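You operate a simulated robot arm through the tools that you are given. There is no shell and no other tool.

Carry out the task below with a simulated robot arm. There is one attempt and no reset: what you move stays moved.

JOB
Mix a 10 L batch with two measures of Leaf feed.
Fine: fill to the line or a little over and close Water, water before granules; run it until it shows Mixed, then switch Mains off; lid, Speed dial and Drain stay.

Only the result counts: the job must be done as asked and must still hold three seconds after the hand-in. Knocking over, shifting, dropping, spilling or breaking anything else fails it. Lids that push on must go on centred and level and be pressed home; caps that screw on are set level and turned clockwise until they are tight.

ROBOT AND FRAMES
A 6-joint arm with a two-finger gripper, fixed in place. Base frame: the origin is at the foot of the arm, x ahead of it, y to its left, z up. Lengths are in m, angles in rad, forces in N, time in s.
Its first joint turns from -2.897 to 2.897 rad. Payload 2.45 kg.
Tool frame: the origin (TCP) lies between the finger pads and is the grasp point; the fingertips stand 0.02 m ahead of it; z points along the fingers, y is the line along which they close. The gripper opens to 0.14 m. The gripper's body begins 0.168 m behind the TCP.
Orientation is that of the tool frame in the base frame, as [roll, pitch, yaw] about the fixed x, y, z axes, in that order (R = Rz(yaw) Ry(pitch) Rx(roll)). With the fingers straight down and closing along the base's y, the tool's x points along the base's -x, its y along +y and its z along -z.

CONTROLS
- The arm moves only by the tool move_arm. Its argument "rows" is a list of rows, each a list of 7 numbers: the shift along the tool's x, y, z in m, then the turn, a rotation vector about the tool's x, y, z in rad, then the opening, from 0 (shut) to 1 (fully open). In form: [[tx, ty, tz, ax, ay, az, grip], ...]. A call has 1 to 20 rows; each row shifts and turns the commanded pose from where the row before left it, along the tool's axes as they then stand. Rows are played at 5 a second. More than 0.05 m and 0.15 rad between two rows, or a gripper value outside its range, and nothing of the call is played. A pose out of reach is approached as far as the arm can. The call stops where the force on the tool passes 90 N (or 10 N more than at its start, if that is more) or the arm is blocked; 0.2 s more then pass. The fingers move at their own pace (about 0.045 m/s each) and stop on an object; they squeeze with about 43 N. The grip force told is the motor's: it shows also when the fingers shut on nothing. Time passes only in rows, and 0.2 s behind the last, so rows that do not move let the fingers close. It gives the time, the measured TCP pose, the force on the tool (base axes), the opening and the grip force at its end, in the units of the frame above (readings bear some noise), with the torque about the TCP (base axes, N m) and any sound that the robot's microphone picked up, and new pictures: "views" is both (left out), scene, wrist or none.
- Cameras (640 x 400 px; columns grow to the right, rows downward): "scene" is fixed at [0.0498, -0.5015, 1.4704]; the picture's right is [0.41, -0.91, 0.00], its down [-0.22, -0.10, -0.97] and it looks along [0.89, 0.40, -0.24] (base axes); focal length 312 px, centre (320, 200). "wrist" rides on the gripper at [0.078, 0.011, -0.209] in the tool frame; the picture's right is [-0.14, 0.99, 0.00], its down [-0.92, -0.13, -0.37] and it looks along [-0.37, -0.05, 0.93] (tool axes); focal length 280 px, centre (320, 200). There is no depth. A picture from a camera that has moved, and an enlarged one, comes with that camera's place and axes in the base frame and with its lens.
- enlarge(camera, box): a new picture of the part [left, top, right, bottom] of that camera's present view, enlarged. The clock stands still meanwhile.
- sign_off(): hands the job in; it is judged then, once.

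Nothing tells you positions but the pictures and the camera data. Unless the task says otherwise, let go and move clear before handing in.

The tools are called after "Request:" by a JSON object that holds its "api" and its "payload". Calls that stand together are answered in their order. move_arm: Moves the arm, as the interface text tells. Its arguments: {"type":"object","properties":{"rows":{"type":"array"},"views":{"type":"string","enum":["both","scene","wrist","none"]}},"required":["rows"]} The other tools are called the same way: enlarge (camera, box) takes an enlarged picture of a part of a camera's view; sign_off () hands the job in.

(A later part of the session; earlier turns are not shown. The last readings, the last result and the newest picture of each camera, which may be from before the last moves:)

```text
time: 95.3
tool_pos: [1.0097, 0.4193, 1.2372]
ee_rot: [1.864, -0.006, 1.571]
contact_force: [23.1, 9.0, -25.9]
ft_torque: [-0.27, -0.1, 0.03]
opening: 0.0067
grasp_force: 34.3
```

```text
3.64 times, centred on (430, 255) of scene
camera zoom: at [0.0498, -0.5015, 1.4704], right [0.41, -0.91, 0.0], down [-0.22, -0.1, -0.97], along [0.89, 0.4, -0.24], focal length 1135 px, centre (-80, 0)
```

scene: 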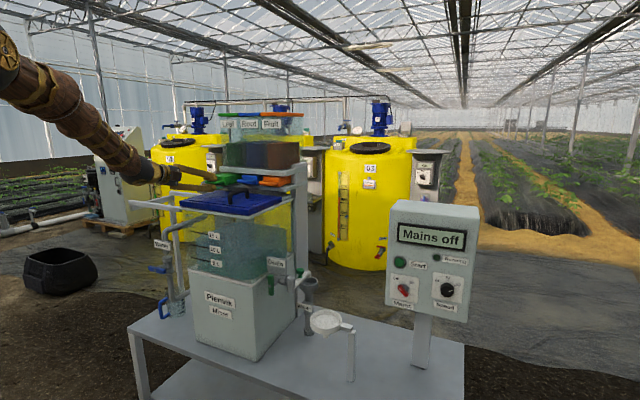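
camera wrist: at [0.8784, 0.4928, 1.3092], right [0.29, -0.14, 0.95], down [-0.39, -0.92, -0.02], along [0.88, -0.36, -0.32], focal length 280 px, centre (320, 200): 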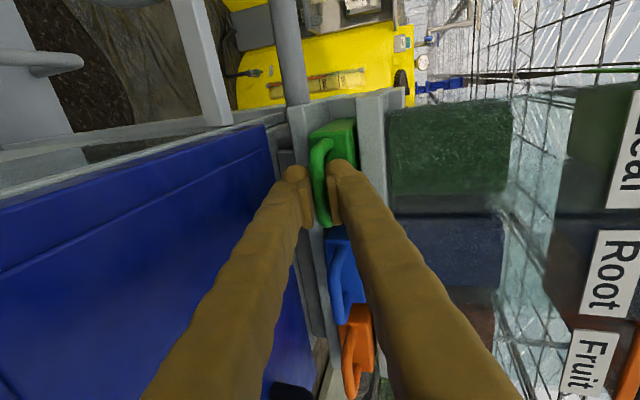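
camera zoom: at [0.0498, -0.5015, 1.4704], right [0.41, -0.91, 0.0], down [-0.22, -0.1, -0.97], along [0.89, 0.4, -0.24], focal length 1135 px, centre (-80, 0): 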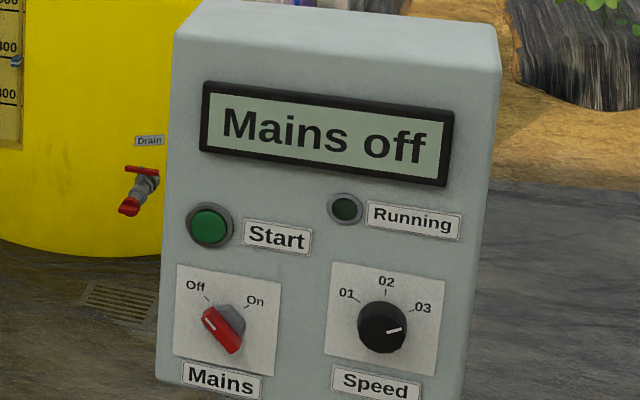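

The water is tinted teal and the Leaf fill seems a bit lower than Root's. I'll take the same enlargement as at the start to compare hopper levels.

Request:
{"api": "enlarge", "payload": {"camera": "scene", "box": [210, 100, 320, 210]}}

Request:
{"api": "enlarge", "payload": {"camera": "scene", "box": [180, 100, 320, 220]}}

Request:
{"api": "enlarge", "payload": {"camera": "scene", "box": [220, 135, 260, 160]}}

```text
3.64 times, centred on (265, 155) of scene
camera zoom: at [0.0498, -0.5015, 1.4704], right [0.41, -0.91, 0.0], down [-0.22, -0.1, -0.97], along [0.89, 0.4, -0.24], focal length 1135 px, centre (520, 364)
```

zoom: 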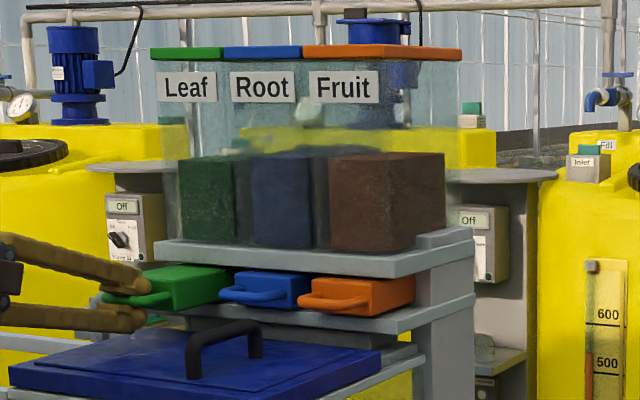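

```text
3.33 times, centred on (250, 160) of scene
camera zoom: at [0.0498, -0.5015, 1.4704], right [0.41, -0.91, 0.0], down [-0.22, -0.1, -0.97], along [0.89, 0.4, -0.24], focal length 1041 px, centre (553, 333)
```

zoom: 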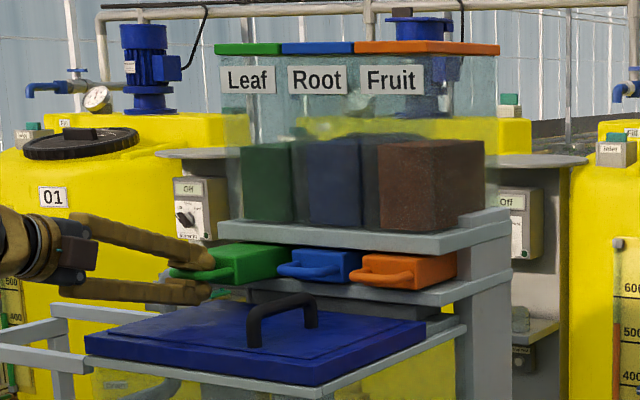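

```text
16.00 times, centred on (240, 148) of scene
camera zoom: at [0.0498, -0.5015, 1.4704], right [0.41, -0.91, 0.0], down [-0.22, -0.1, -0.97], along [0.89, 0.4, -0.24], focal length 4995 px, centre (1600, 1040)
```

zoom: 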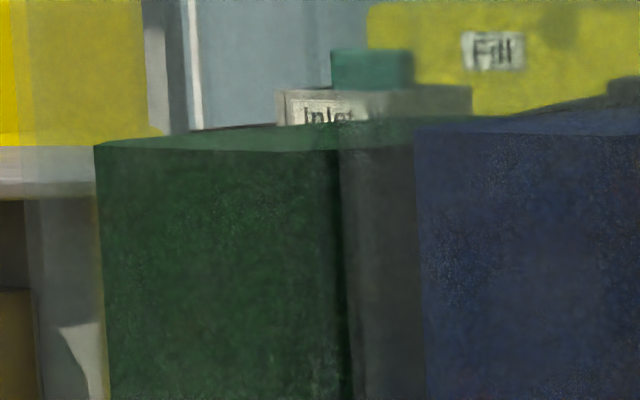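

The Leaf fill has dropped about 7 mm against Root's, consistent with measures leaving the hopper. I'll push the drawer home now and compare the hopper and tank before and after.

Request:
{"api": "move_arm", "payload": {"rows": [[0, -0.0005, 0.002, 0, 0, 0, 0], [0, 0.0044, 0.0143, 0, 0, 0, 0], [0, 0.0044, 0.0143, 0, 0, 0, 0], [0, 0.0044, 0.0143, 0, 0, 0, 0], [0, 0.0044, 0.0143, 0, 0, 0, 0], [0, 0.0035, 0.0115, 0, 0, 0, 0]], "views": "none"}}

Request:
{"api": "enlarge", "payload": {"camera": "scene", "box": [190, 150, 270, 210]}}

Request:
{"api": "enlarge", "payload": {"camera": "scene", "box": [220, 135, 260, 160]}}

Request:
{"api": "enlarge", "payload": {"camera": "scene", "box": [200, 220, 290, 290]}}

```text
time: 96.7
tool_pos: [1.0799, 0.4164, 1.2377]
ee_rot: [1.867, -0.002, 1.568]
contact_force: [-8.1, 25.2, -4.7]
ft_torque: [-0.27, -0.03, 0.0]
opening: 0.0067
grasp_force: 35.1
```

```text
6.67 times, centred on (230, 180) of scene
camera zoom: at [0.0498, -0.5015, 1.4704], right [0.41, -0.91, 0.0], down [-0.22, -0.1, -0.97], along [0.89, 0.4, -0.24], focal length 2081 px, centre (920, 333)
```

zoom: 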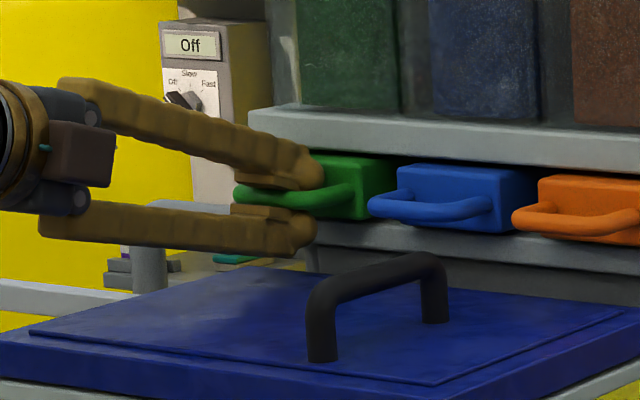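

```text
16.00 times, centred on (240, 148) of scene
camera zoom: at [0.0498, -0.5015, 1.4704], right [0.41, -0.91, 0.0], down [-0.22, -0.1, -0.97], along [0.89, 0.4, -0.24], focal length 4995 px, centre (1600, 1040)
```

zoom: 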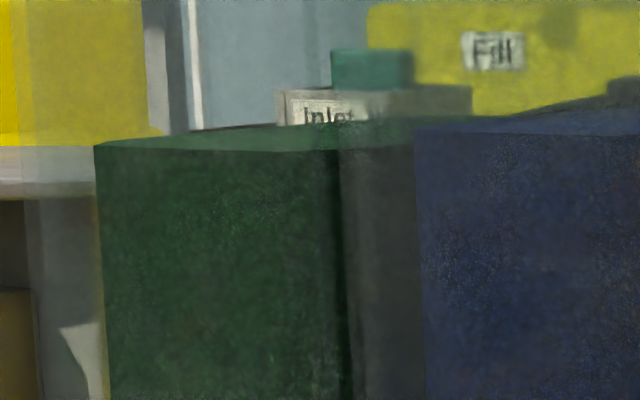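

```text
5.71 times, centred on (245, 255) of scene
camera zoom: at [0.0498, -0.5015, 1.4704], right [0.41, -0.91, 0.0], down [-0.22, -0.1, -0.97], along [0.89, 0.4, -0.24], focal length 1784 px, centre (749, -114)
```

zoom: 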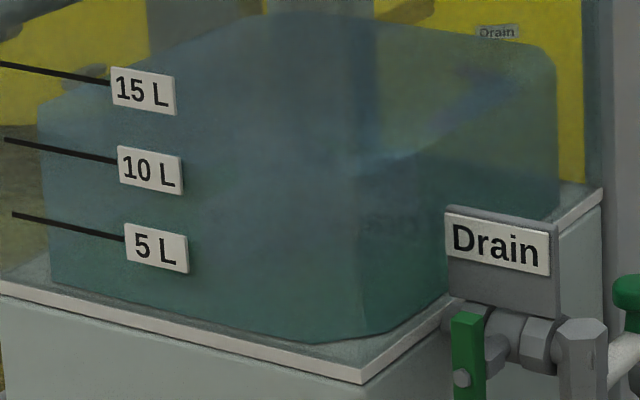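

The drawer is back home and the hopper level didn't change on the push, so each pull releases a measure. I'll press it lightly home, let go and back straight out.

Request:
{"api": "move_arm", "payload": {"rows": [[0, 0.0012, 0.004, 0, 0, 0, 0], [0, 0.0009, 0.003, 0, 0, 0, 0], [0, 0, 0, 0, 0, 0, 0]], "views": "none"}}

Request:
{"api": "enlarge", "payload": {"camera": "scene", "box": [190, 150, 270, 210]}}

```text
time: 97.5
tool_pos: [1.0882, 0.4136, 1.2345]
ee_rot: [1.866, -0.001, 1.568]
contact_force: [-26.2, -15.1, -19.0]
ft_torque: [-0.28, -0.28, 0.24]
opening: 0.0059
grasp_force: 34.1
```

```text
6.67 times, centred on (230, 180) of scene
camera zoom: at [0.0498, -0.5015, 1.4704], right [0.41, -0.91, 0.0], down [-0.22, -0.1, -0.97], along [0.89, 0.4, -0.24], focal length 2081 px, centre (920, 333)
```

zoom: 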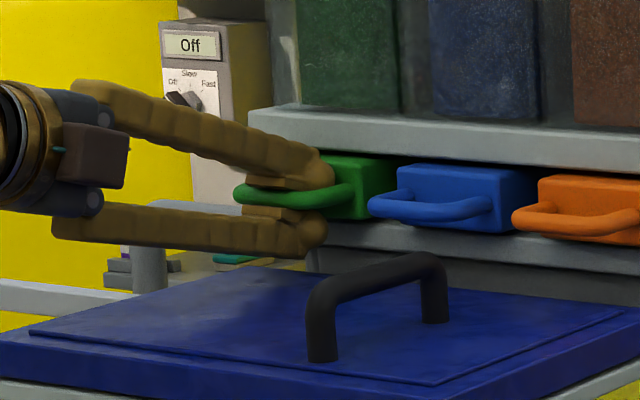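

Fully home. Now I open the fingers and retreat.

Request:
{"api": "move_arm", "payload": {"rows": [[0, 0, 0, 0, 0, 0, 0.1], [0, 0, 0, 0, 0, 0, 0.22], [0, 0, 0, 0, 0, 0, 0.22], [0, 0, -0.01, 0, 0, 0, 0.22], [0, 0, -0.03, 0, 0, 0, 0.22], [0, 0, -0.04, 0, 0, 0, 0.22], [0, 0, -0.04, 0, 0, 0, 0.3], [0, 0.02, -0.04, 0, 0, 0, 0.5]]}}

Request:
{"api": "enlarge", "payload": {"camera": "scene", "box": [180, 140, 320, 290]}}

Request:
{"api": "enlarge", "payload": {"camera": "scene", "box": [190, 150, 270, 210]}}

```text
time: 99.3
tool_pos: [0.9373, 0.4161, 1.3009]
ee_rot: [1.868, -0.004, 1.569]
contact_force: [-0.3, 1.0, 0.0]
ft_torque: [-0.03, -0.11, 0.02]
opening: 0.07
grasp_force: 0.0
camera wrist: at [0.7401, 0.4941, 1.3721], right [0.29, -0.14, 0.95], down [-0.39, -0.92, -0.02], along [0.87, -0.37, -0.32], focal length 280 px, centre (320, 200)
```

scene: 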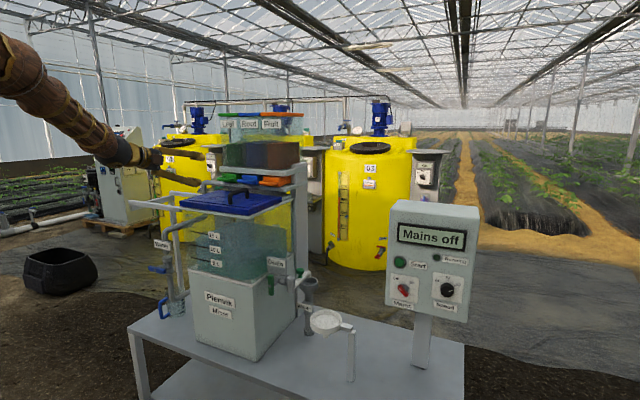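
wrist: 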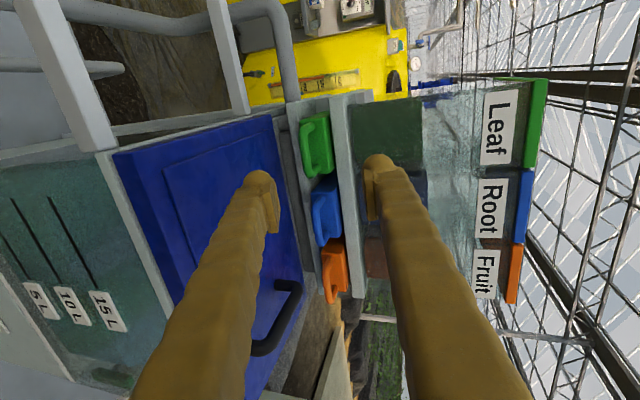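

```text
2.67 times, centred on (250, 215) of scene
camera zoom: at [0.0498, -0.5015, 1.4704], right [0.41, -0.91, 0.0], down [-0.22, -0.1, -0.97], along [0.89, 0.4, -0.24], focal length 832 px, centre (507, 160)
```

zoom: 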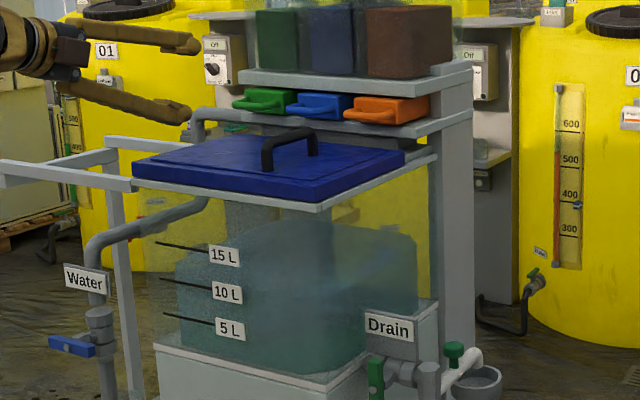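

```text
6.67 times, centred on (230, 180) of scene
camera zoom: at [0.0498, -0.5015, 1.4704], right [0.41, -0.91, 0.0], down [-0.22, -0.1, -0.97], along [0.89, 0.4, -0.24], focal length 2081 px, centre (920, 333)
```

zoom: 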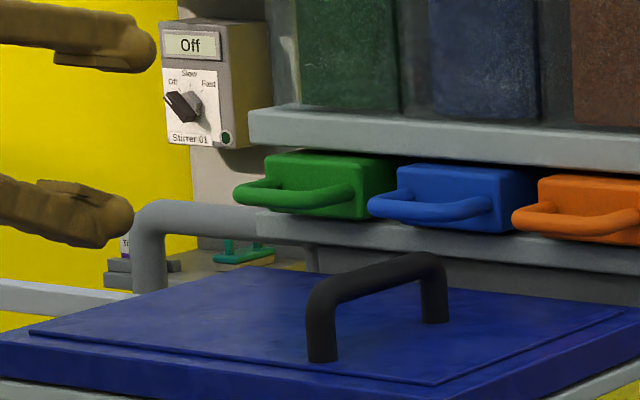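

The drawer, lid and the other drawers look exactly as before, and the tank is tinted. Next I retreat a little, level the tool and roll upright for the move to the control panel.

Request:
{"api": "move_arm", "payload": {"rows": [[0, 0.0025, -0.043, 0, 0, 0, 0.5], [0, 0.0025, -0.043, 0, 0, 0, 0.5], [0, 0, 0, -0.15, 0, 0, 0.5], [0, 0, 0, -0.147, 0, 0, 0.5], [0, 0, 0, 0, 0, 0.1428, 0.5], [0, 0, 0, 0, 0, 0.1428, 0.5], [0, 0, 0, 0, 0, 0.1428, 0.5], [0, 0, 0, 0, 0, 0.1428, 0.5], [0, 0, 0, 0, 0, 0.1428, 0.5], [0, 0, 0, 0, 0, 0.1428, 0.5], [0, 0, 0, 0, 0, 0.1428, 0.5], [0, 0, 0, 0, 0, 0.1428, 0.5], [0, 0, 0, 0, 0, 0.1428, 0.5], [0, 0, 0, 0, 0, 0.1428, 0.5], [0, 0, 0, 0, 0, 0.1428, 0.5]]}}

```text
time: 102.5
tool_pos: [0.8622, 0.4154, 1.3308]
ee_rot: [-1.174, -1.566, -1.969]
contact_force: [0.6, 0.1, 0.6]
ft_torque: [0.02, 0.0, -0.03]
opening: 0.07
grasp_force: 0.2
camera wrist: at [0.6519, 0.4045, 1.4089], right [0.0, -0.99, -0.14], down [-0.37, 0.13, -0.92], along [0.93, 0.05, -0.36], focal length 280 px, centre (320, 200)
```

scene: 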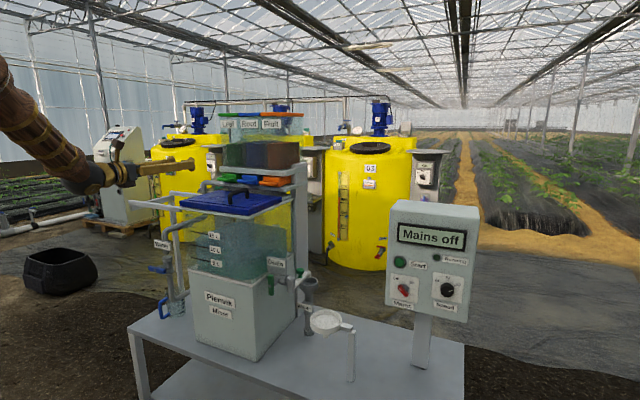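
wrist: 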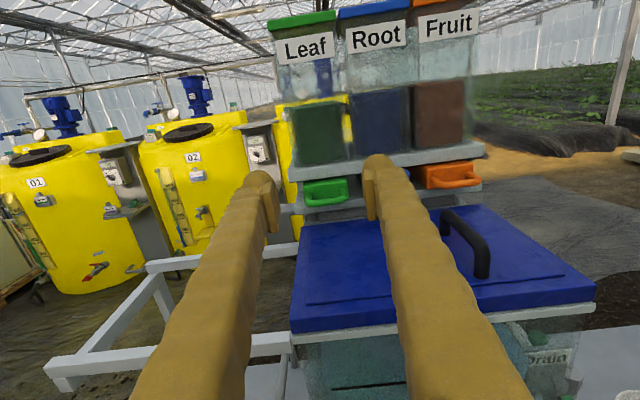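

I'll traverse right, staying high (z 1.33) in front of the tank, toward the control panel.

Request:
{"api": "move_arm", "payload": {"rows": [[0, 0.048, 0, 0, 0, 0, 0.5], [0, 0.048, 0, 0, 0, 0, 0.5], [0, 0.048, 0, 0, 0, 0, 0.5], [0, 0.048, 0, 0, 0, 0, 0.5], [0, 0.048, 0, 0, 0, 0, 0.5], [0, 0.048, 0, 0, 0, 0, 0.5], [0, 0.048, 0, 0, 0, 0, 0.5], [0, 0.048, 0, 0, 0, 0, 0.5]], "views": "wrist"}}

```text
time: 104.3
tool_pos: [0.8587, 0.0407, 1.3349]
ee_rot: [1.525, -1.566, 1.604]
contact_force: [-0.1, -0.2, 0.2]
ft_torque: [0.01, -0.03, 0.01]
opening: 0.0701
grasp_force: 0.0
out of reach, approached as far as the arm can: row 8
camera wrist: at [0.6491, 0.0325, 1.4125], right [-0.01, -0.99, -0.13], down [-0.37, 0.13, -0.92], along [0.93, 0.04, -0.37], focal length 280 px, centre (320, 200)
```

wrist: 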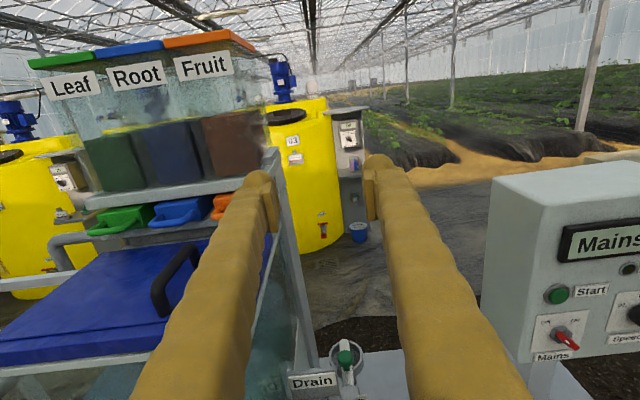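

The last row was out of reach at this roll, so I suspect the wrist roll limit. I'll roll back the other way by about 45 degrees (needed for the Mains knob anyway) and continue.

Request:
{"api": "move_arm", "payload": {"rows": [[0, 0, 0, 0, 0, -0.131, 0.5], [0, 0, 0, 0, 0, -0.131, 0.5], [0, 0, 0, 0, 0, -0.131, 0.5], [0, 0, 0, 0, 0, -0.131, 0.5], [0, 0, 0, 0, 0, -0.131, 0.5], [0, 0, 0, 0, 0, -0.131, 0.5]], "views": "wrist"}}

```text
time: 105.7
tool_pos: [0.8607, 0.0401, 1.3347]
ee_rot: [1.567, -0.786, 1.571]
contact_force: [0.8, -0.1, 0.0]
ft_torque: [0.04, 0.01, -0.01]
opening: 0.0698
grasp_force: 0.1
camera wrist: at [0.6508, 0.0875, 1.3953], right [0.0, -0.8, 0.6], down [-0.37, -0.56, -0.74], along [0.93, -0.22, -0.29], focal length 280 px, centre (320, 200)
```

wrist: 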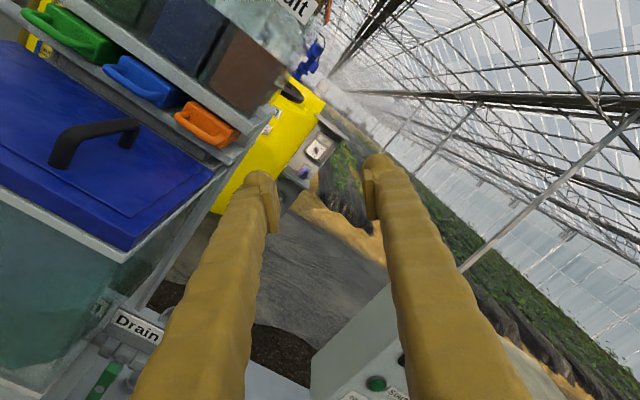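

Roll to −45° works. Continuing right toward the panel.

Request:
{"api": "move_arm", "payload": {"rows": [[-0.0336, 0.0336, 0, 0, 0, 0, 0.5], [-0.0336, 0.0336, 0, 0, 0, 0, 0.5], [-0.0336, 0.0336, 0, 0, 0, 0, 0.5], [-0.0336, 0.0336, 0, 0, 0, 0, 0.5]], "views": "wrist"}}

```text
time: 106.7
tool_pos: [0.8616, -0.1529, 1.3352]
ee_rot: [1.57, -0.787, 1.572]
contact_force: [0.1, 0.1, 0.7]
ft_torque: [-0.01, 0.02, 0.0]
opening: 0.07
grasp_force: 0.0
camera wrist: at [0.652, -0.1064, 1.3968], right [0.0, -0.8, 0.6], down [-0.37, -0.56, -0.74], along [0.93, -0.22, -0.29], focal length 280 px, centre (320, 200)
```

wrist: 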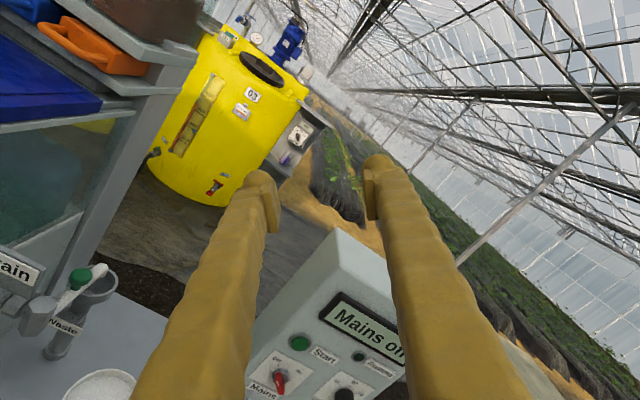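

The panel is in view with nothing in the way. I'll descend in front of it to about z 1.0, keeping x at 0.86.

Request:
{"api": "move_arm", "payload": {"rows": [[-0.0468, -0.0115, 0, 0, 0, 0, 0.5], [-0.0468, -0.0115, 0, 0, 0, 0, 0.5], [-0.0468, -0.0115, 0, 0, 0, 0, 0.5], [-0.0468, -0.0115, 0, 0, 0, 0, 0.5], [-0.0468, -0.0115, 0, 0, 0, 0, 0.5], [-0.0468, -0.0115, 0, 0, 0, 0, 0.5], [-0.0468, -0.0115, 0, 0, 0, 0, 0.5]]}}

Request:
{"api": "enlarge", "payload": {"camera": "wrist", "box": [220, 120, 520, 320]}}

```text
time: 108.3
tool_pos: [0.8586, -0.3234, 1.0415]
ee_rot: [1.567, -0.788, 1.573]
contact_force: [-0.1, -0.1, 0.4]
ft_torque: [-0.02, 0.0, -0.01]
opening: 0.0703
grasp_force: 0.1
camera wrist: at [0.6478, -0.2767, 1.104], right [0.0, -0.8, 0.6], down [-0.37, -0.56, -0.74], along [0.93, -0.22, -0.29], focal length 280 px, centre (320, 200)
```

scene: 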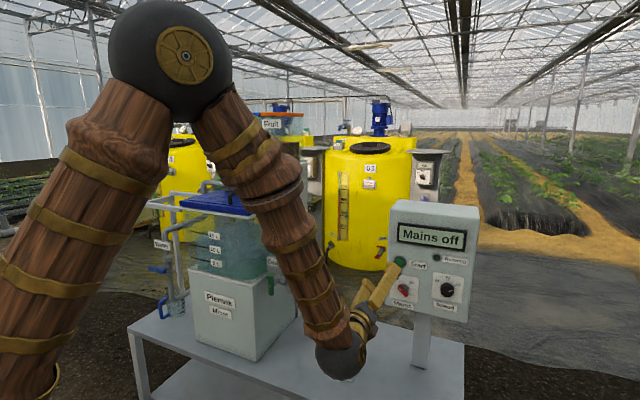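
wrist: 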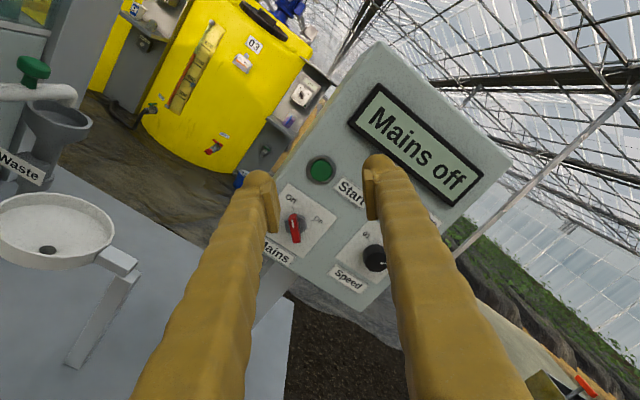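

```text
2.00 times, centred on (370, 220) of wrist
camera zoom: at [0.6478, -0.2767, 1.104], right [0.0, -0.8, 0.6], down [-0.37, -0.56, -0.74], along [0.93, -0.22, -0.29], focal length 561 px, centre (220, 160)
```

zoom: 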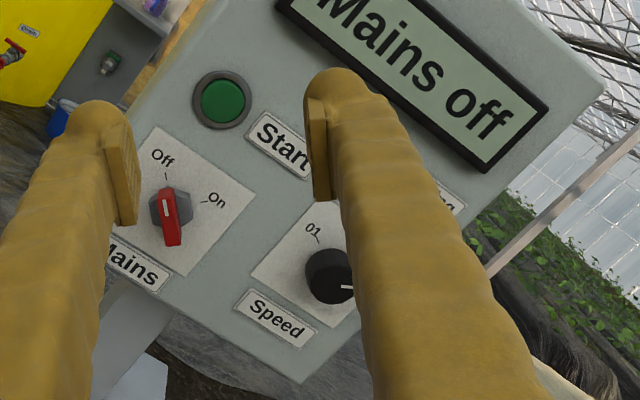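

The Mains knob points at Off (up-left) and is square to my fingers at this roll. Turning it clockwise needs more room than the wrist has on this side, so I'll roll a half turn the other way here, clear of the panel, to get an equivalent grip with room to turn.

Request:
{"api": "move_arm", "payload": {"rows": [[0, 0, 0, 0, 0, -0.15, 0.5], [0, 0, 0, 0, 0, -0.15, 0.5], [0, 0, 0, 0, 0, -0.15, 0.5], [0, 0, 0, 0, 0, -0.15, 0.5], [0, 0, 0, 0, 0, -0.15, 0.5], [0, 0, 0, 0, 0, -0.15, 0.5], [0, 0, 0, 0, 0, -0.15, 0.5], [0, 0, 0, 0, 0, -0.15, 0.5], [0, 0, 0, 0, 0, -0.15, 0.5], [0, 0, 0, 0, 0, -0.15, 0.5]], "views": "wrist"}}

```text
time: 110.5
tool_pos: [0.8606, -0.3253, 1.0438]
ee_rot: [1.566, 0.713, 1.568]
contact_force: [-0.1, 0.5, 0.8]
ft_torque: [-0.02, 0.02, -0.01]
opening: 0.0698
grasp_force: 0.0
camera wrist: at [0.65, -0.2589, 0.9996], right [0.0, 0.55, 0.84], down [-0.37, -0.78, 0.51], along [0.93, -0.31, 0.2], focal length 280 px, centre (320, 200)
```

wrist: 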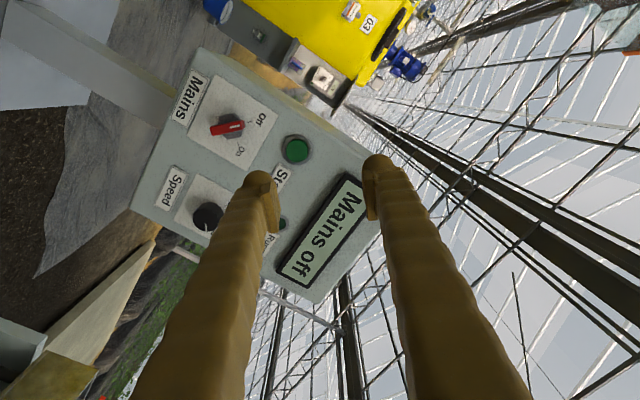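

That goes smoothly. I'll continue rolling the remaining quarter turn.

Request:
{"api": "move_arm", "payload": {"rows": [[0, 0, 0, 0, 0, -0.1492, 0.5], [0, 0, 0, 0, 0, -0.1492, 0.5], [0, 0, 0, 0, 0, -0.1492, 0.5], [0, 0, 0, 0, 0, -0.1492, 0.5], [0, 0, 0, 0, 0, -0.1492, 0.5], [0, 0, 0, 0, 0, -0.1492, 0.5], [0, 0, 0, 0, 0, -0.1492, 0.5], [0, 0, 0, 0, 0, -0.1492, 0.5], [0, 0, 0, 0, 0, -0.1492, 0.5], [0, 0, 0, 0, 0, -0.1492, 0.5], [0, 0, 0, 0, 0, -0.1492, 0.5]], "views": "wrist"}}

Request:
{"api": "enlarge", "payload": {"camera": "wrist", "box": [220, 0, 520, 200]}}

```text
time: 112.9
tool_pos: [0.8603, -0.3252, 1.0447]
ee_rot: [-1.567, 0.785, -1.571]
contact_force: [-0.2, -0.4, -0.6]
ft_torque: [-0.03, -0.04, -0.01]
opening: 0.07
grasp_force: 0.1
camera wrist: at [0.651, -0.372, 0.9797], right [0.0, 0.8, -0.6], down [-0.37, 0.56, 0.74], along [0.93, 0.22, 0.3], focal length 280 px, centre (320, 200)
```

wrist: 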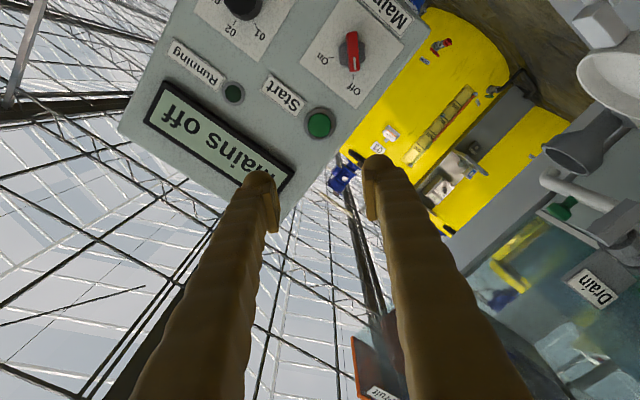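

```text
2.00 times, centred on (370, 100) of wrist
camera zoom: at [0.651, -0.372, 0.9797], right [0.0, 0.8, -0.6], down [-0.37, 0.56, 0.74], along [0.93, 0.22, 0.3], focal length 561 px, centre (220, 400)
```

zoom: 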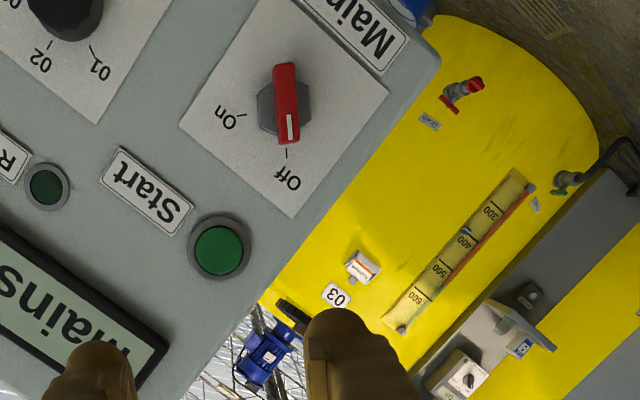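

The roll works with full freedom, and the knob triangulates to about (1.008, −0.363, 0.929), Start to (1.028, −0.344, 1.016), panel face near x 1.035. I'll line up on the knob's axis, stopping about 5 cm short.

Request:
{"api": "move_arm", "payload": {"rows": [[0.0363, 0.0184, 0.023, 0, 0, 0, 0.45], [0.0363, 0.0184, 0.023, 0, 0, 0, 0.45], [0.0363, 0.0184, 0.023, 0, 0, 0, 0.45]]}}

Request:
{"api": "enlarge", "payload": {"camera": "wrist", "box": [220, 80, 420, 220]}}

Request:
{"api": "enlarge", "payload": {"camera": "scene", "box": [360, 200, 480, 330]}}

```text
time: 113.7
tool_pos: [0.9294, -0.3596, 0.9282]
ee_rot: [-1.567, 0.786, -1.569]
contact_force: [-0.3, 0.4, -0.1]
ft_torque: [0.01, 0.02, 0.01]
opening: 0.0632
grasp_force: 0.1
camera wrist: at [0.7194, -0.4071, 0.8644], right [0.0, 0.8, -0.6], down [-0.37, 0.56, 0.74], along [0.93, 0.22, 0.3], focal length 280 px, centre (320, 200)
```

scene: 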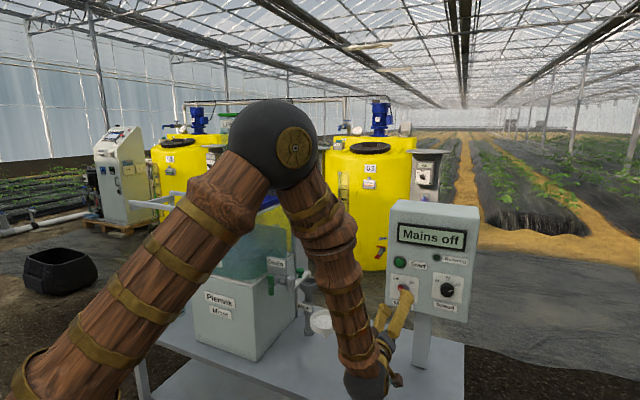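
wrist: 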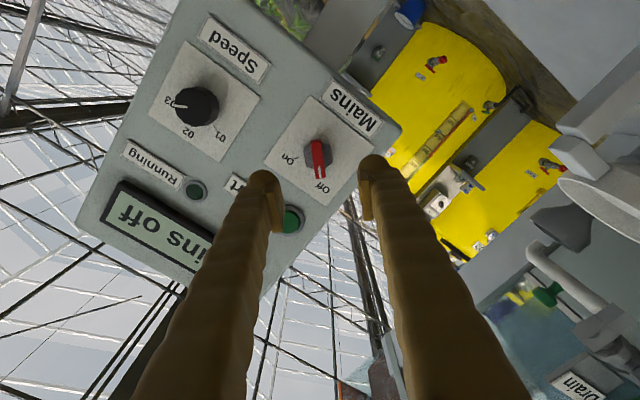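

```text
2.86 times, centred on (320, 150) of wrist
camera zoom: at [0.7194, -0.4071, 0.8644], right [0.0, 0.8, -0.6], down [-0.37, 0.56, 0.74], along [0.93, 0.22, 0.3], focal length 801 px, centre (320, 343)
```

zoom: 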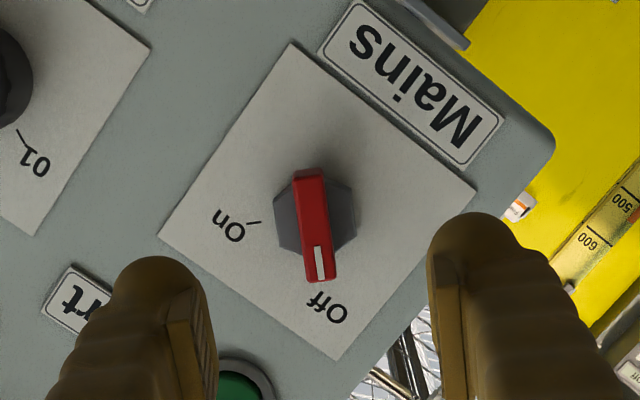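

```text
3.08 times, centred on (420, 265) of scene
camera zoom: at [0.0498, -0.5015, 1.4704], right [0.41, -0.91, 0.0], down [-0.22, -0.1, -0.97], along [0.89, 0.4, -0.24], focal length 960 px, centre (12, 0)
```

zoom: 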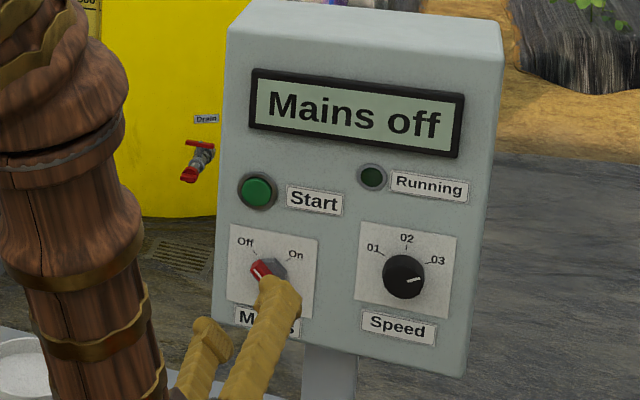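

Cross-checking three views puts the knob front at (1.024, −0.364, 0.924). I'll correct 6 mm and move up to it, watching the view before closing.

Request:
{"api": "move_arm", "payload": {"rows": [[0.003, 0, 0.025, 0, 0, 0, 0.4], [0.003, 0, 0.025, 0, 0, 0, 0.4], [0, 0, 0.015, 0, 0, 0, 0.4]], "views": "wrist"}}

Request:
{"api": "enlarge", "payload": {"camera": "wrist", "box": [240, 100, 400, 220]}}

Request:
{"api": "enlarge", "payload": {"camera": "scene", "box": [370, 240, 450, 320]}}

```text
time: 114.5
tool_pos: [0.9961, -0.3673, 0.9229]
ee_rot: [-1.569, 0.789, -1.571]
contact_force: [-0.3, -0.3, 0.3]
ft_torque: [0.0, 0.01, 0.01]
opening: 0.0559
grasp_force: 0.1
camera wrist: at [0.7868, -0.4143, 0.8596], right [0.0, 0.8, -0.6], down [-0.37, 0.56, 0.74], along [0.93, 0.22, 0.3], focal length 280 px, centre (320, 200)
```

wrist: 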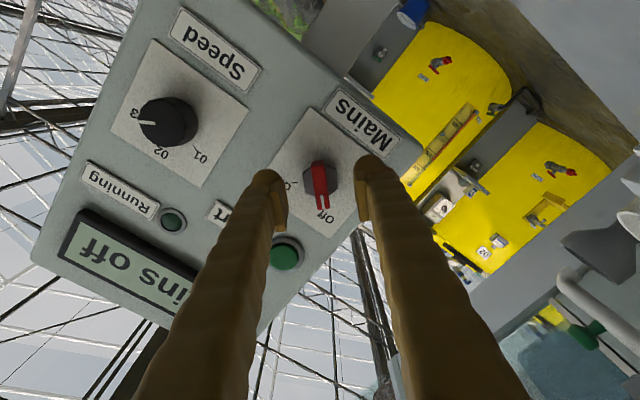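

```text
3.33 times, centred on (320, 160) of wrist
camera zoom: at [0.7868, -0.4143, 0.8596], right [0.0, 0.8, -0.6], down [-0.37, 0.56, 0.74], along [0.93, 0.22, 0.3], focal length 935 px, centre (320, 333)
```

zoom: 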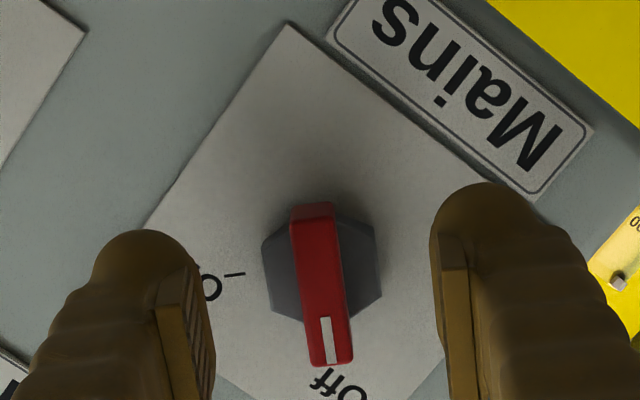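

```text
5.00 times, centred on (410, 280) of scene
camera zoom: at [0.0498, -0.5015, 1.4704], right [0.41, -0.91, 0.0], down [-0.22, -0.1, -0.97], along [0.89, 0.4, -0.24], focal length 1561 px, centre (-130, -200)
```

zoom: 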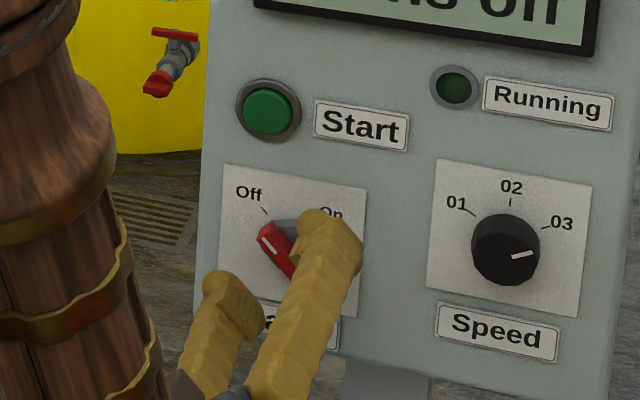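

The bar is centred and parallel between the pads. I'll shift 3.5 mm along it, go in 2 cm and close gently.

Request:
{"api": "move_arm", "payload": {"rows": [[-0.0035, 0, 0.01, 0, 0, 0, 0.4], [0, 0, 0.009, 0, 0, 0, 0.4], [0, 0, 0, 0, 0, 0, 0.2], [0, 0, 0, 0, 0, 0, 0], [0, 0, 0, 0, 0, 0, 0], [0, 0, 0, 0, 0, 0, 0], [0, 0, 0, 0, 0, 0, 0]], "views": "wrist"}}

Request:
{"api": "enlarge", "payload": {"camera": "wrist", "box": [240, 100, 400, 220]}}

Request:
{"api": "enlarge", "payload": {"camera": "scene", "box": [370, 240, 450, 320]}}

```text
time: 116.1
tool_pos: [1.0135, -0.3659, 0.9253]
ee_rot: [-1.567, 0.789, -1.571]
contact_force: [4.1, 1.1, -0.3]
ft_torque: [-0.02, 0.05, -0.03]
opening: 0.0112
grasp_force: 38.5
camera wrist: at [0.8039, -0.4124, 0.8613], right [0.0, 0.8, -0.6], down [-0.37, 0.56, 0.74], along [0.93, 0.22, 0.3], focal length 280 px, centre (320, 200)
```

wrist: 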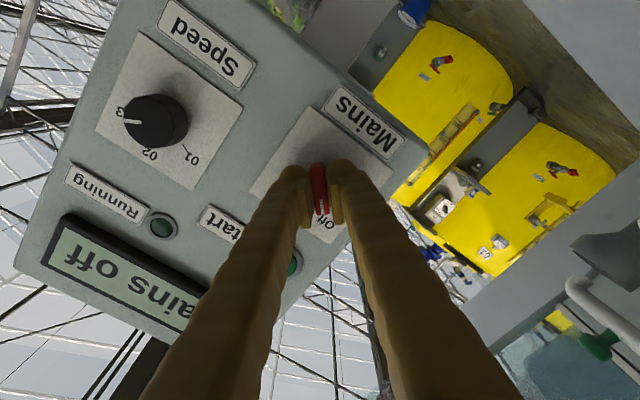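

```text
3.33 times, centred on (320, 160) of wrist
camera zoom: at [0.8039, -0.4124, 0.8613], right [0.0, 0.8, -0.6], down [-0.37, 0.56, 0.74], along [0.93, 0.22, 0.3], focal length 935 px, centre (320, 333)
```

zoom: 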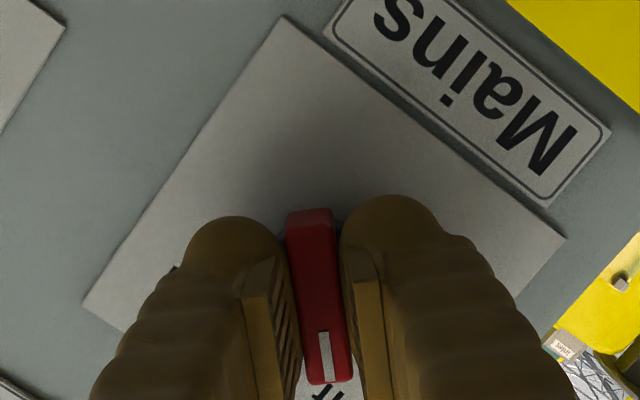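

```text
5.00 times, centred on (410, 280) of scene
camera zoom: at [0.0498, -0.5015, 1.4704], right [0.41, -0.91, 0.0], down [-0.22, -0.1, -0.97], along [0.89, 0.4, -0.24], focal length 1561 px, centre (-130, -200)
```

zoom: 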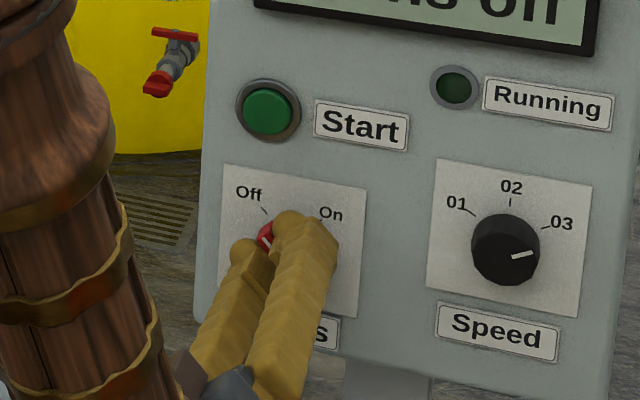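

The knob is gripped (opening 0.011 m). I'll turn it clockwise toward On in a first small step and check.

Request:
{"api": "move_arm", "payload": {"rows": [[0, 0, 0, 0, 0, 0.13, 0], [0, 0, 0, 0, 0, 0.13, 0], [0, 0, 0, 0, 0, 0.13, 0]], "views": "wrist"}}

Request:
{"api": "enlarge", "payload": {"camera": "scene", "box": [370, 200, 480, 320]}}

```text
time: 116.9
tool_pos: [1.0126, -0.3642, 0.9249]
ee_rot: [-1.567, 1.18, -1.571]
contact_force: [20.5, -14.5, -13.1]
ft_torque: [0.0, 0.17, -0.11]
opening: 0.0111
grasp_force: 38.3
camera wrist: at [0.8036, -0.3844, 0.8483], right [0.0, 0.97, -0.25], down [-0.37, 0.23, 0.9], along [0.93, 0.09, 0.36], focal length 280 px, centre (320, 200)
```

wrist: 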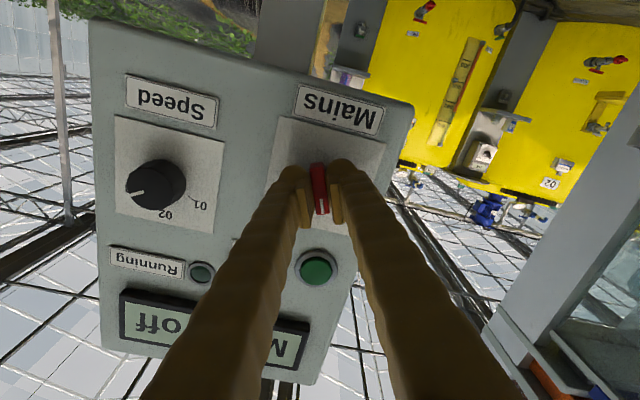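

```text
3.33 times, centred on (425, 260) of scene
camera zoom: at [0.0498, -0.5015, 1.4704], right [0.41, -0.91, 0.0], down [-0.22, -0.1, -0.97], along [0.89, 0.4, -0.24], focal length 1041 px, centre (-30, 0)
```

zoom: 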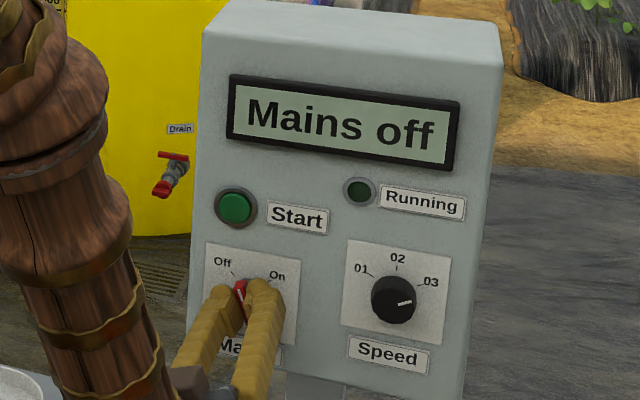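

It turns. Continuing clockwise.

Request:
{"api": "move_arm", "payload": {"rows": [[0.0005, 0, 0.0005, 0, 0, 0.13, 0], [0.0005, 0, 0, 0, 0, 0.13, 0], [0, 0, 0, 0, 0, 0.13, 0], [0, 0, 0, 0, 0, 0.13, 0]], "views": "none"}}

Request:
{"api": "enlarge", "payload": {"camera": "scene", "box": [370, 200, 480, 320]}}

```text
time: 117.9
tool_pos: [1.0134, -0.3649, 0.9243]
ee_rot: [1.561, 1.439, 1.558]
contact_force: [-9.1, -18.6, -10.0]
ft_torque: [-0.01, 0.15, -0.17]
opening: 0.0111
grasp_force: 38.3
```

```text
3.33 times, centred on (425, 260) of scene
camera zoom: at [0.0498, -0.5015, 1.4704], right [0.41, -0.91, 0.0], down [-0.22, -0.1, -0.97], along [0.89, 0.4, -0.24], focal length 1041 px, centre (-30, 0)
```

zoom: 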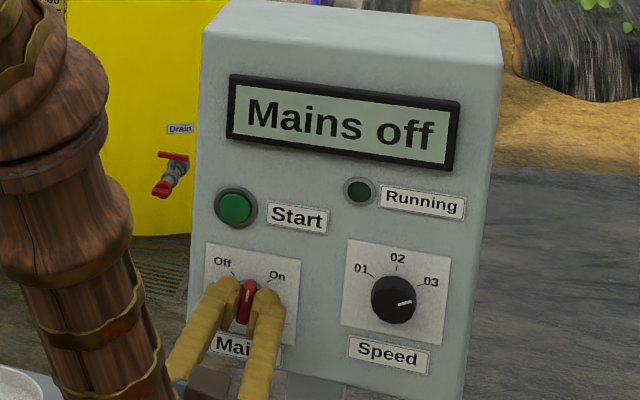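

Just past upright. Five more steps to On.

Request:
{"api": "move_arm", "payload": {"rows": [[0.0005, -0.0005, 0, 0, 0, 0.13, 0], [0, -0.0005, 0, 0, 0, 0.13, 0], [0, 0, 0, 0, 0, 0.13, 0], [0, 0, 0, 0, 0, 0.13, 0]], "views": "none"}}

Request:
{"api": "enlarge", "payload": {"camera": "scene", "box": [370, 200, 480, 320]}}

```text
time: 118.9
tool_pos: [1.0133, -0.3661, 0.9254]
ee_rot: [1.564, 0.92, 1.564]
contact_force: [-24.4, -7.7, 4.2]
ft_torque: [0.02, -0.01, -0.07]
opening: 0.0111
grasp_force: 38.2
```

```text
3.33 times, centred on (425, 260) of scene
camera zoom: at [0.0498, -0.5015, 1.4704], right [0.41, -0.91, 0.0], down [-0.22, -0.1, -0.97], along [0.89, 0.4, -0.24], focal length 1041 px, centre (-30, 0)
```

zoom: 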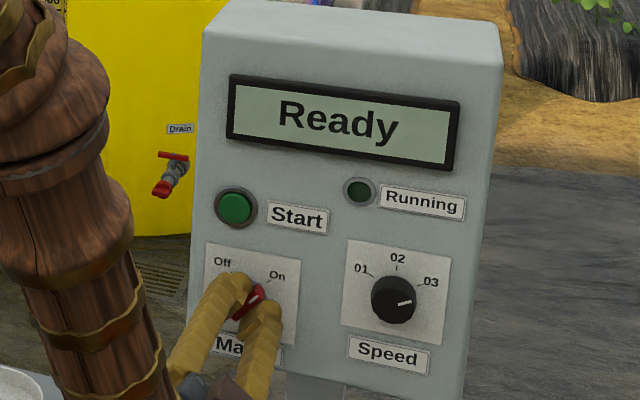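

The display shows "Ready", so Mains is on. I'll give the last bit of turn to seat it fully at On.

Request:
{"api": "move_arm", "payload": {"rows": [[0, 0, 0, 0, 0, 0.12, 0], [0, 0, 0, 0, 0, 0, 0]], "views": "wrist"}}

Request:
{"api": "enlarge", "payload": {"camera": "scene", "box": [370, 200, 480, 320]}}

```text
time: 119.5
tool_pos: [1.0145, -0.3649, 0.9245]
ee_rot: [1.569, 0.804, 1.567]
contact_force: [-25.5, -12.8, 7.0]
ft_torque: [0.01, -0.12, -0.16]
opening: 0.0109
grasp_force: 37.9
camera wrist: at [0.8041, -0.303, 0.8756], right [0.0, 0.62, 0.79], down [-0.37, -0.73, 0.57], along [0.93, -0.29, 0.23], focal length 280 px, centre (320, 200)
```

wrist: 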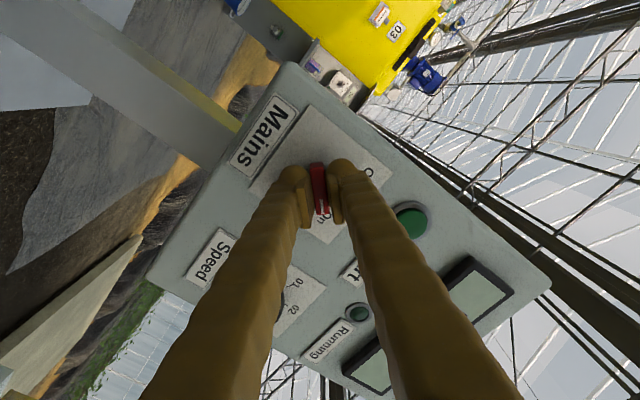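

```text
3.33 times, centred on (425, 260) of scene
camera zoom: at [0.0498, -0.5015, 1.4704], right [0.41, -0.91, 0.0], down [-0.22, -0.1, -0.97], along [0.89, 0.4, -0.24], focal length 1041 px, centre (-30, 0)
```

zoom: 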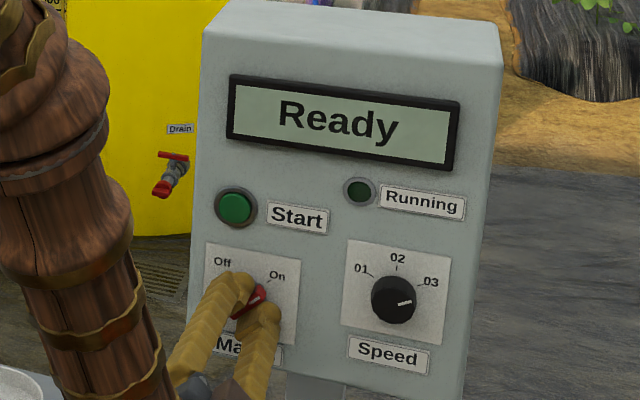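

Mains is fully at On. I'll let go, back off, close the fingers and line up with the Start button.

Request:
{"api": "move_arm", "payload": {"rows": [[0, 0, 0, 0, 0, 0, 0.2], [0, 0, 0, 0, 0, 0, 0.35], [0, 0, 0, 0, 0, 0, 0.35], [0, 0, -0.03, 0, 0, 0, 0.35], [0, 0, -0.045, 0, 0, 0, 0.3], [-0.0269, 0.0391, 0, 0, 0, 0, 0], [-0.0269, 0.0391, 0, 0, 0, 0, 0], [0, 0, 0, 0, 0, 0, 0], [0, 0, 0, 0, 0, 0, 0]]}}

Request:
{"api": "enlarge", "payload": {"camera": "wrist", "box": [240, 60, 440, 220]}}

Request:
{"api": "enlarge", "payload": {"camera": "scene", "box": [370, 200, 480, 320]}}

```text
time: 121.5
tool_pos: [0.935, -0.346, 1.0175]
ee_rot: [1.566, 0.804, 1.567]
contact_force: [0.1, 0.0, 0.6]
ft_torque: [-0.01, -0.02, 0.02]
opening: 0.0
grasp_force: 29.1
camera wrist: at [0.7264, -0.2836, 0.9682], right [0.0, 0.62, 0.79], down [-0.37, -0.73, 0.57], along [0.93, -0.29, 0.23], focal length 280 px, centre (320, 200)
```

scene: 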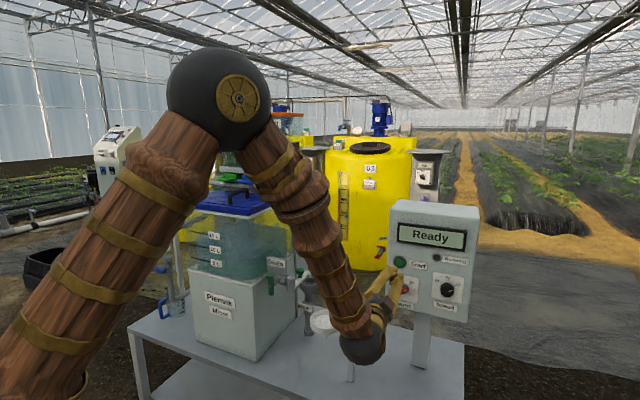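
wrist: 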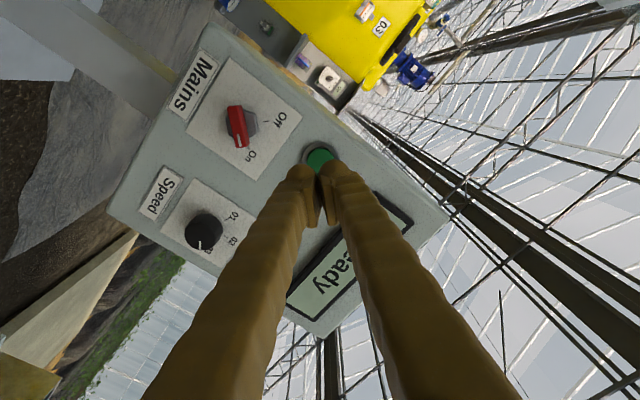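

```text
2.50 times, centred on (340, 140) of wrist
camera zoom: at [0.7264, -0.2836, 0.9682], right [0.0, 0.62, 0.79], down [-0.37, -0.73, 0.57], along [0.93, -0.29, 0.23], focal length 701 px, centre (270, 350)
```

zoom: 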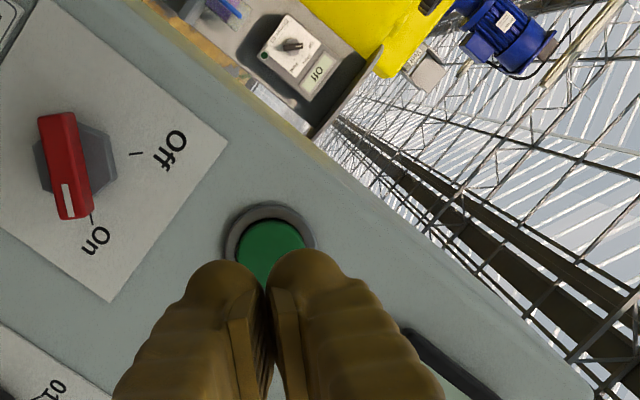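

```text
3.33 times, centred on (425, 260) of scene
camera zoom: at [0.0498, -0.5015, 1.4704], right [0.41, -0.91, 0.0], down [-0.22, -0.1, -0.97], along [0.89, 0.4, -0.24], focal length 1041 px, centre (-30, 0)
```

zoom: 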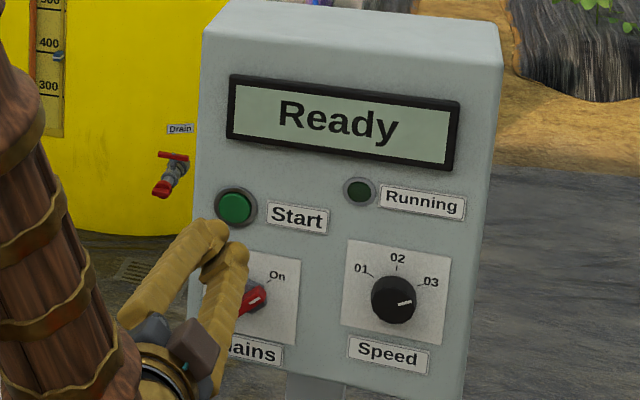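

Knob reads On, and the Start button is straight ahead of the closed fingertips (within 3 mm). I'll advance and press it in small steps.

Request:
{"api": "move_arm", "payload": {"rows": [[0.0025, 0, 0.03, 0, 0, 0, 0], [0, 0, 0.03, 0, 0, 0, 0], [0, 0, 0.01, 0, 0, 0, 0]], "views": "wrist"}}

Request:
{"api": "enlarge", "payload": {"camera": "scene", "box": [370, 200, 480, 320]}}

```text
time: 122.3
tool_pos: [1.0069, -0.3471, 1.0138]
ee_rot: [1.565, 0.802, 1.565]
contact_force: [0.4, -0.6, 0.5]
ft_torque: [0.01, 0.01, 0.01]
opening: 0.0
grasp_force: 29.6
camera wrist: at [0.7977, -0.2846, 0.9655], right [0.0, 0.62, 0.79], down [-0.37, -0.73, 0.57], along [0.93, -0.29, 0.23], focal length 280 px, centre (320, 200)
```

wrist: 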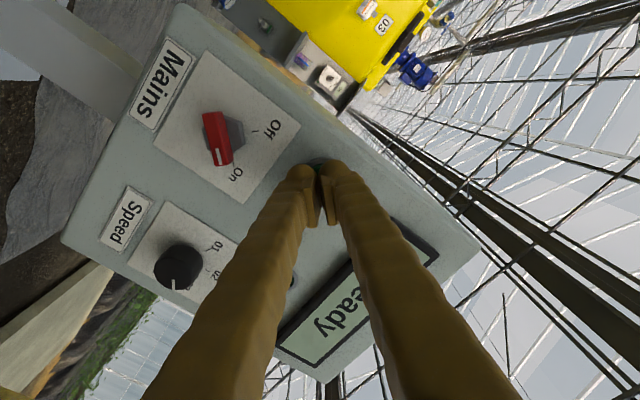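

```text
3.33 times, centred on (425, 260) of scene
camera zoom: at [0.0498, -0.5015, 1.4704], right [0.41, -0.91, 0.0], down [-0.22, -0.1, -0.97], along [0.89, 0.4, -0.24], focal length 1041 px, centre (-30, 0)
```

zoom: 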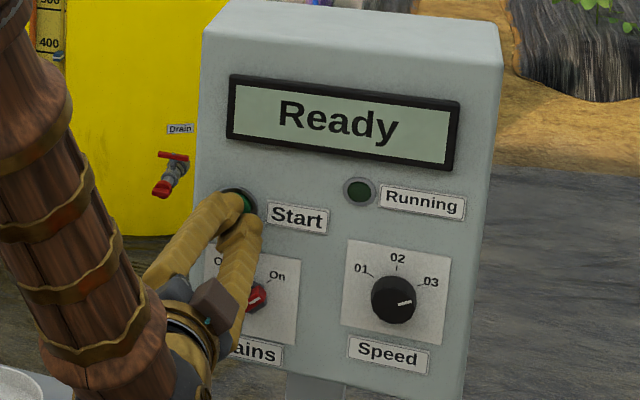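

Right in front of the button. Pressing now in small steps.

Request:
{"api": "move_arm", "payload": {"rows": [[-0.001, 0.002, 0.005, 0, 0, 0, 0], [0, 0, 0.005, 0, 0, 0, 0], [0, 0, 0.004, 0, 0, 0, 0]], "views": "none"}}

Request:
{"api": "enlarge", "payload": {"camera": "scene", "box": [370, 200, 480, 320]}}

```text
time: 123.1
tool_pos: [1.0219, -0.3445, 1.0162]
ee_rot: [1.568, 0.803, 1.568]
contact_force: [-0.7, 0.2, 0.5]
ft_torque: [-0.01, 0.03, -0.03]
opening: 0.006
grasp_force: 29.0
```

```text
3.33 times, centred on (425, 260) of scene
camera zoom: at [0.0498, -0.5015, 1.4704], right [0.41, -0.91, 0.0], down [-0.22, -0.1, -0.97], along [0.89, 0.4, -0.24], focal length 1041 px, centre (-30, 0)
```

zoom: 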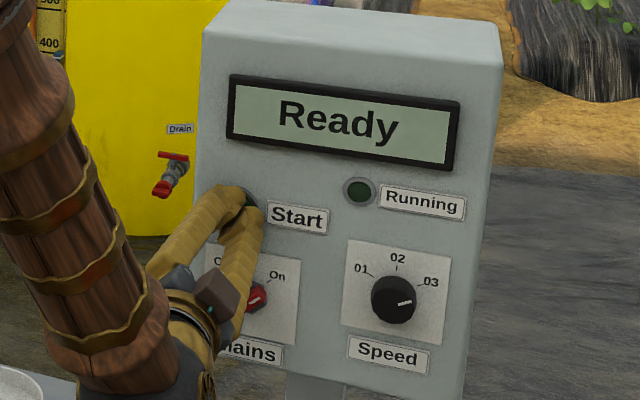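

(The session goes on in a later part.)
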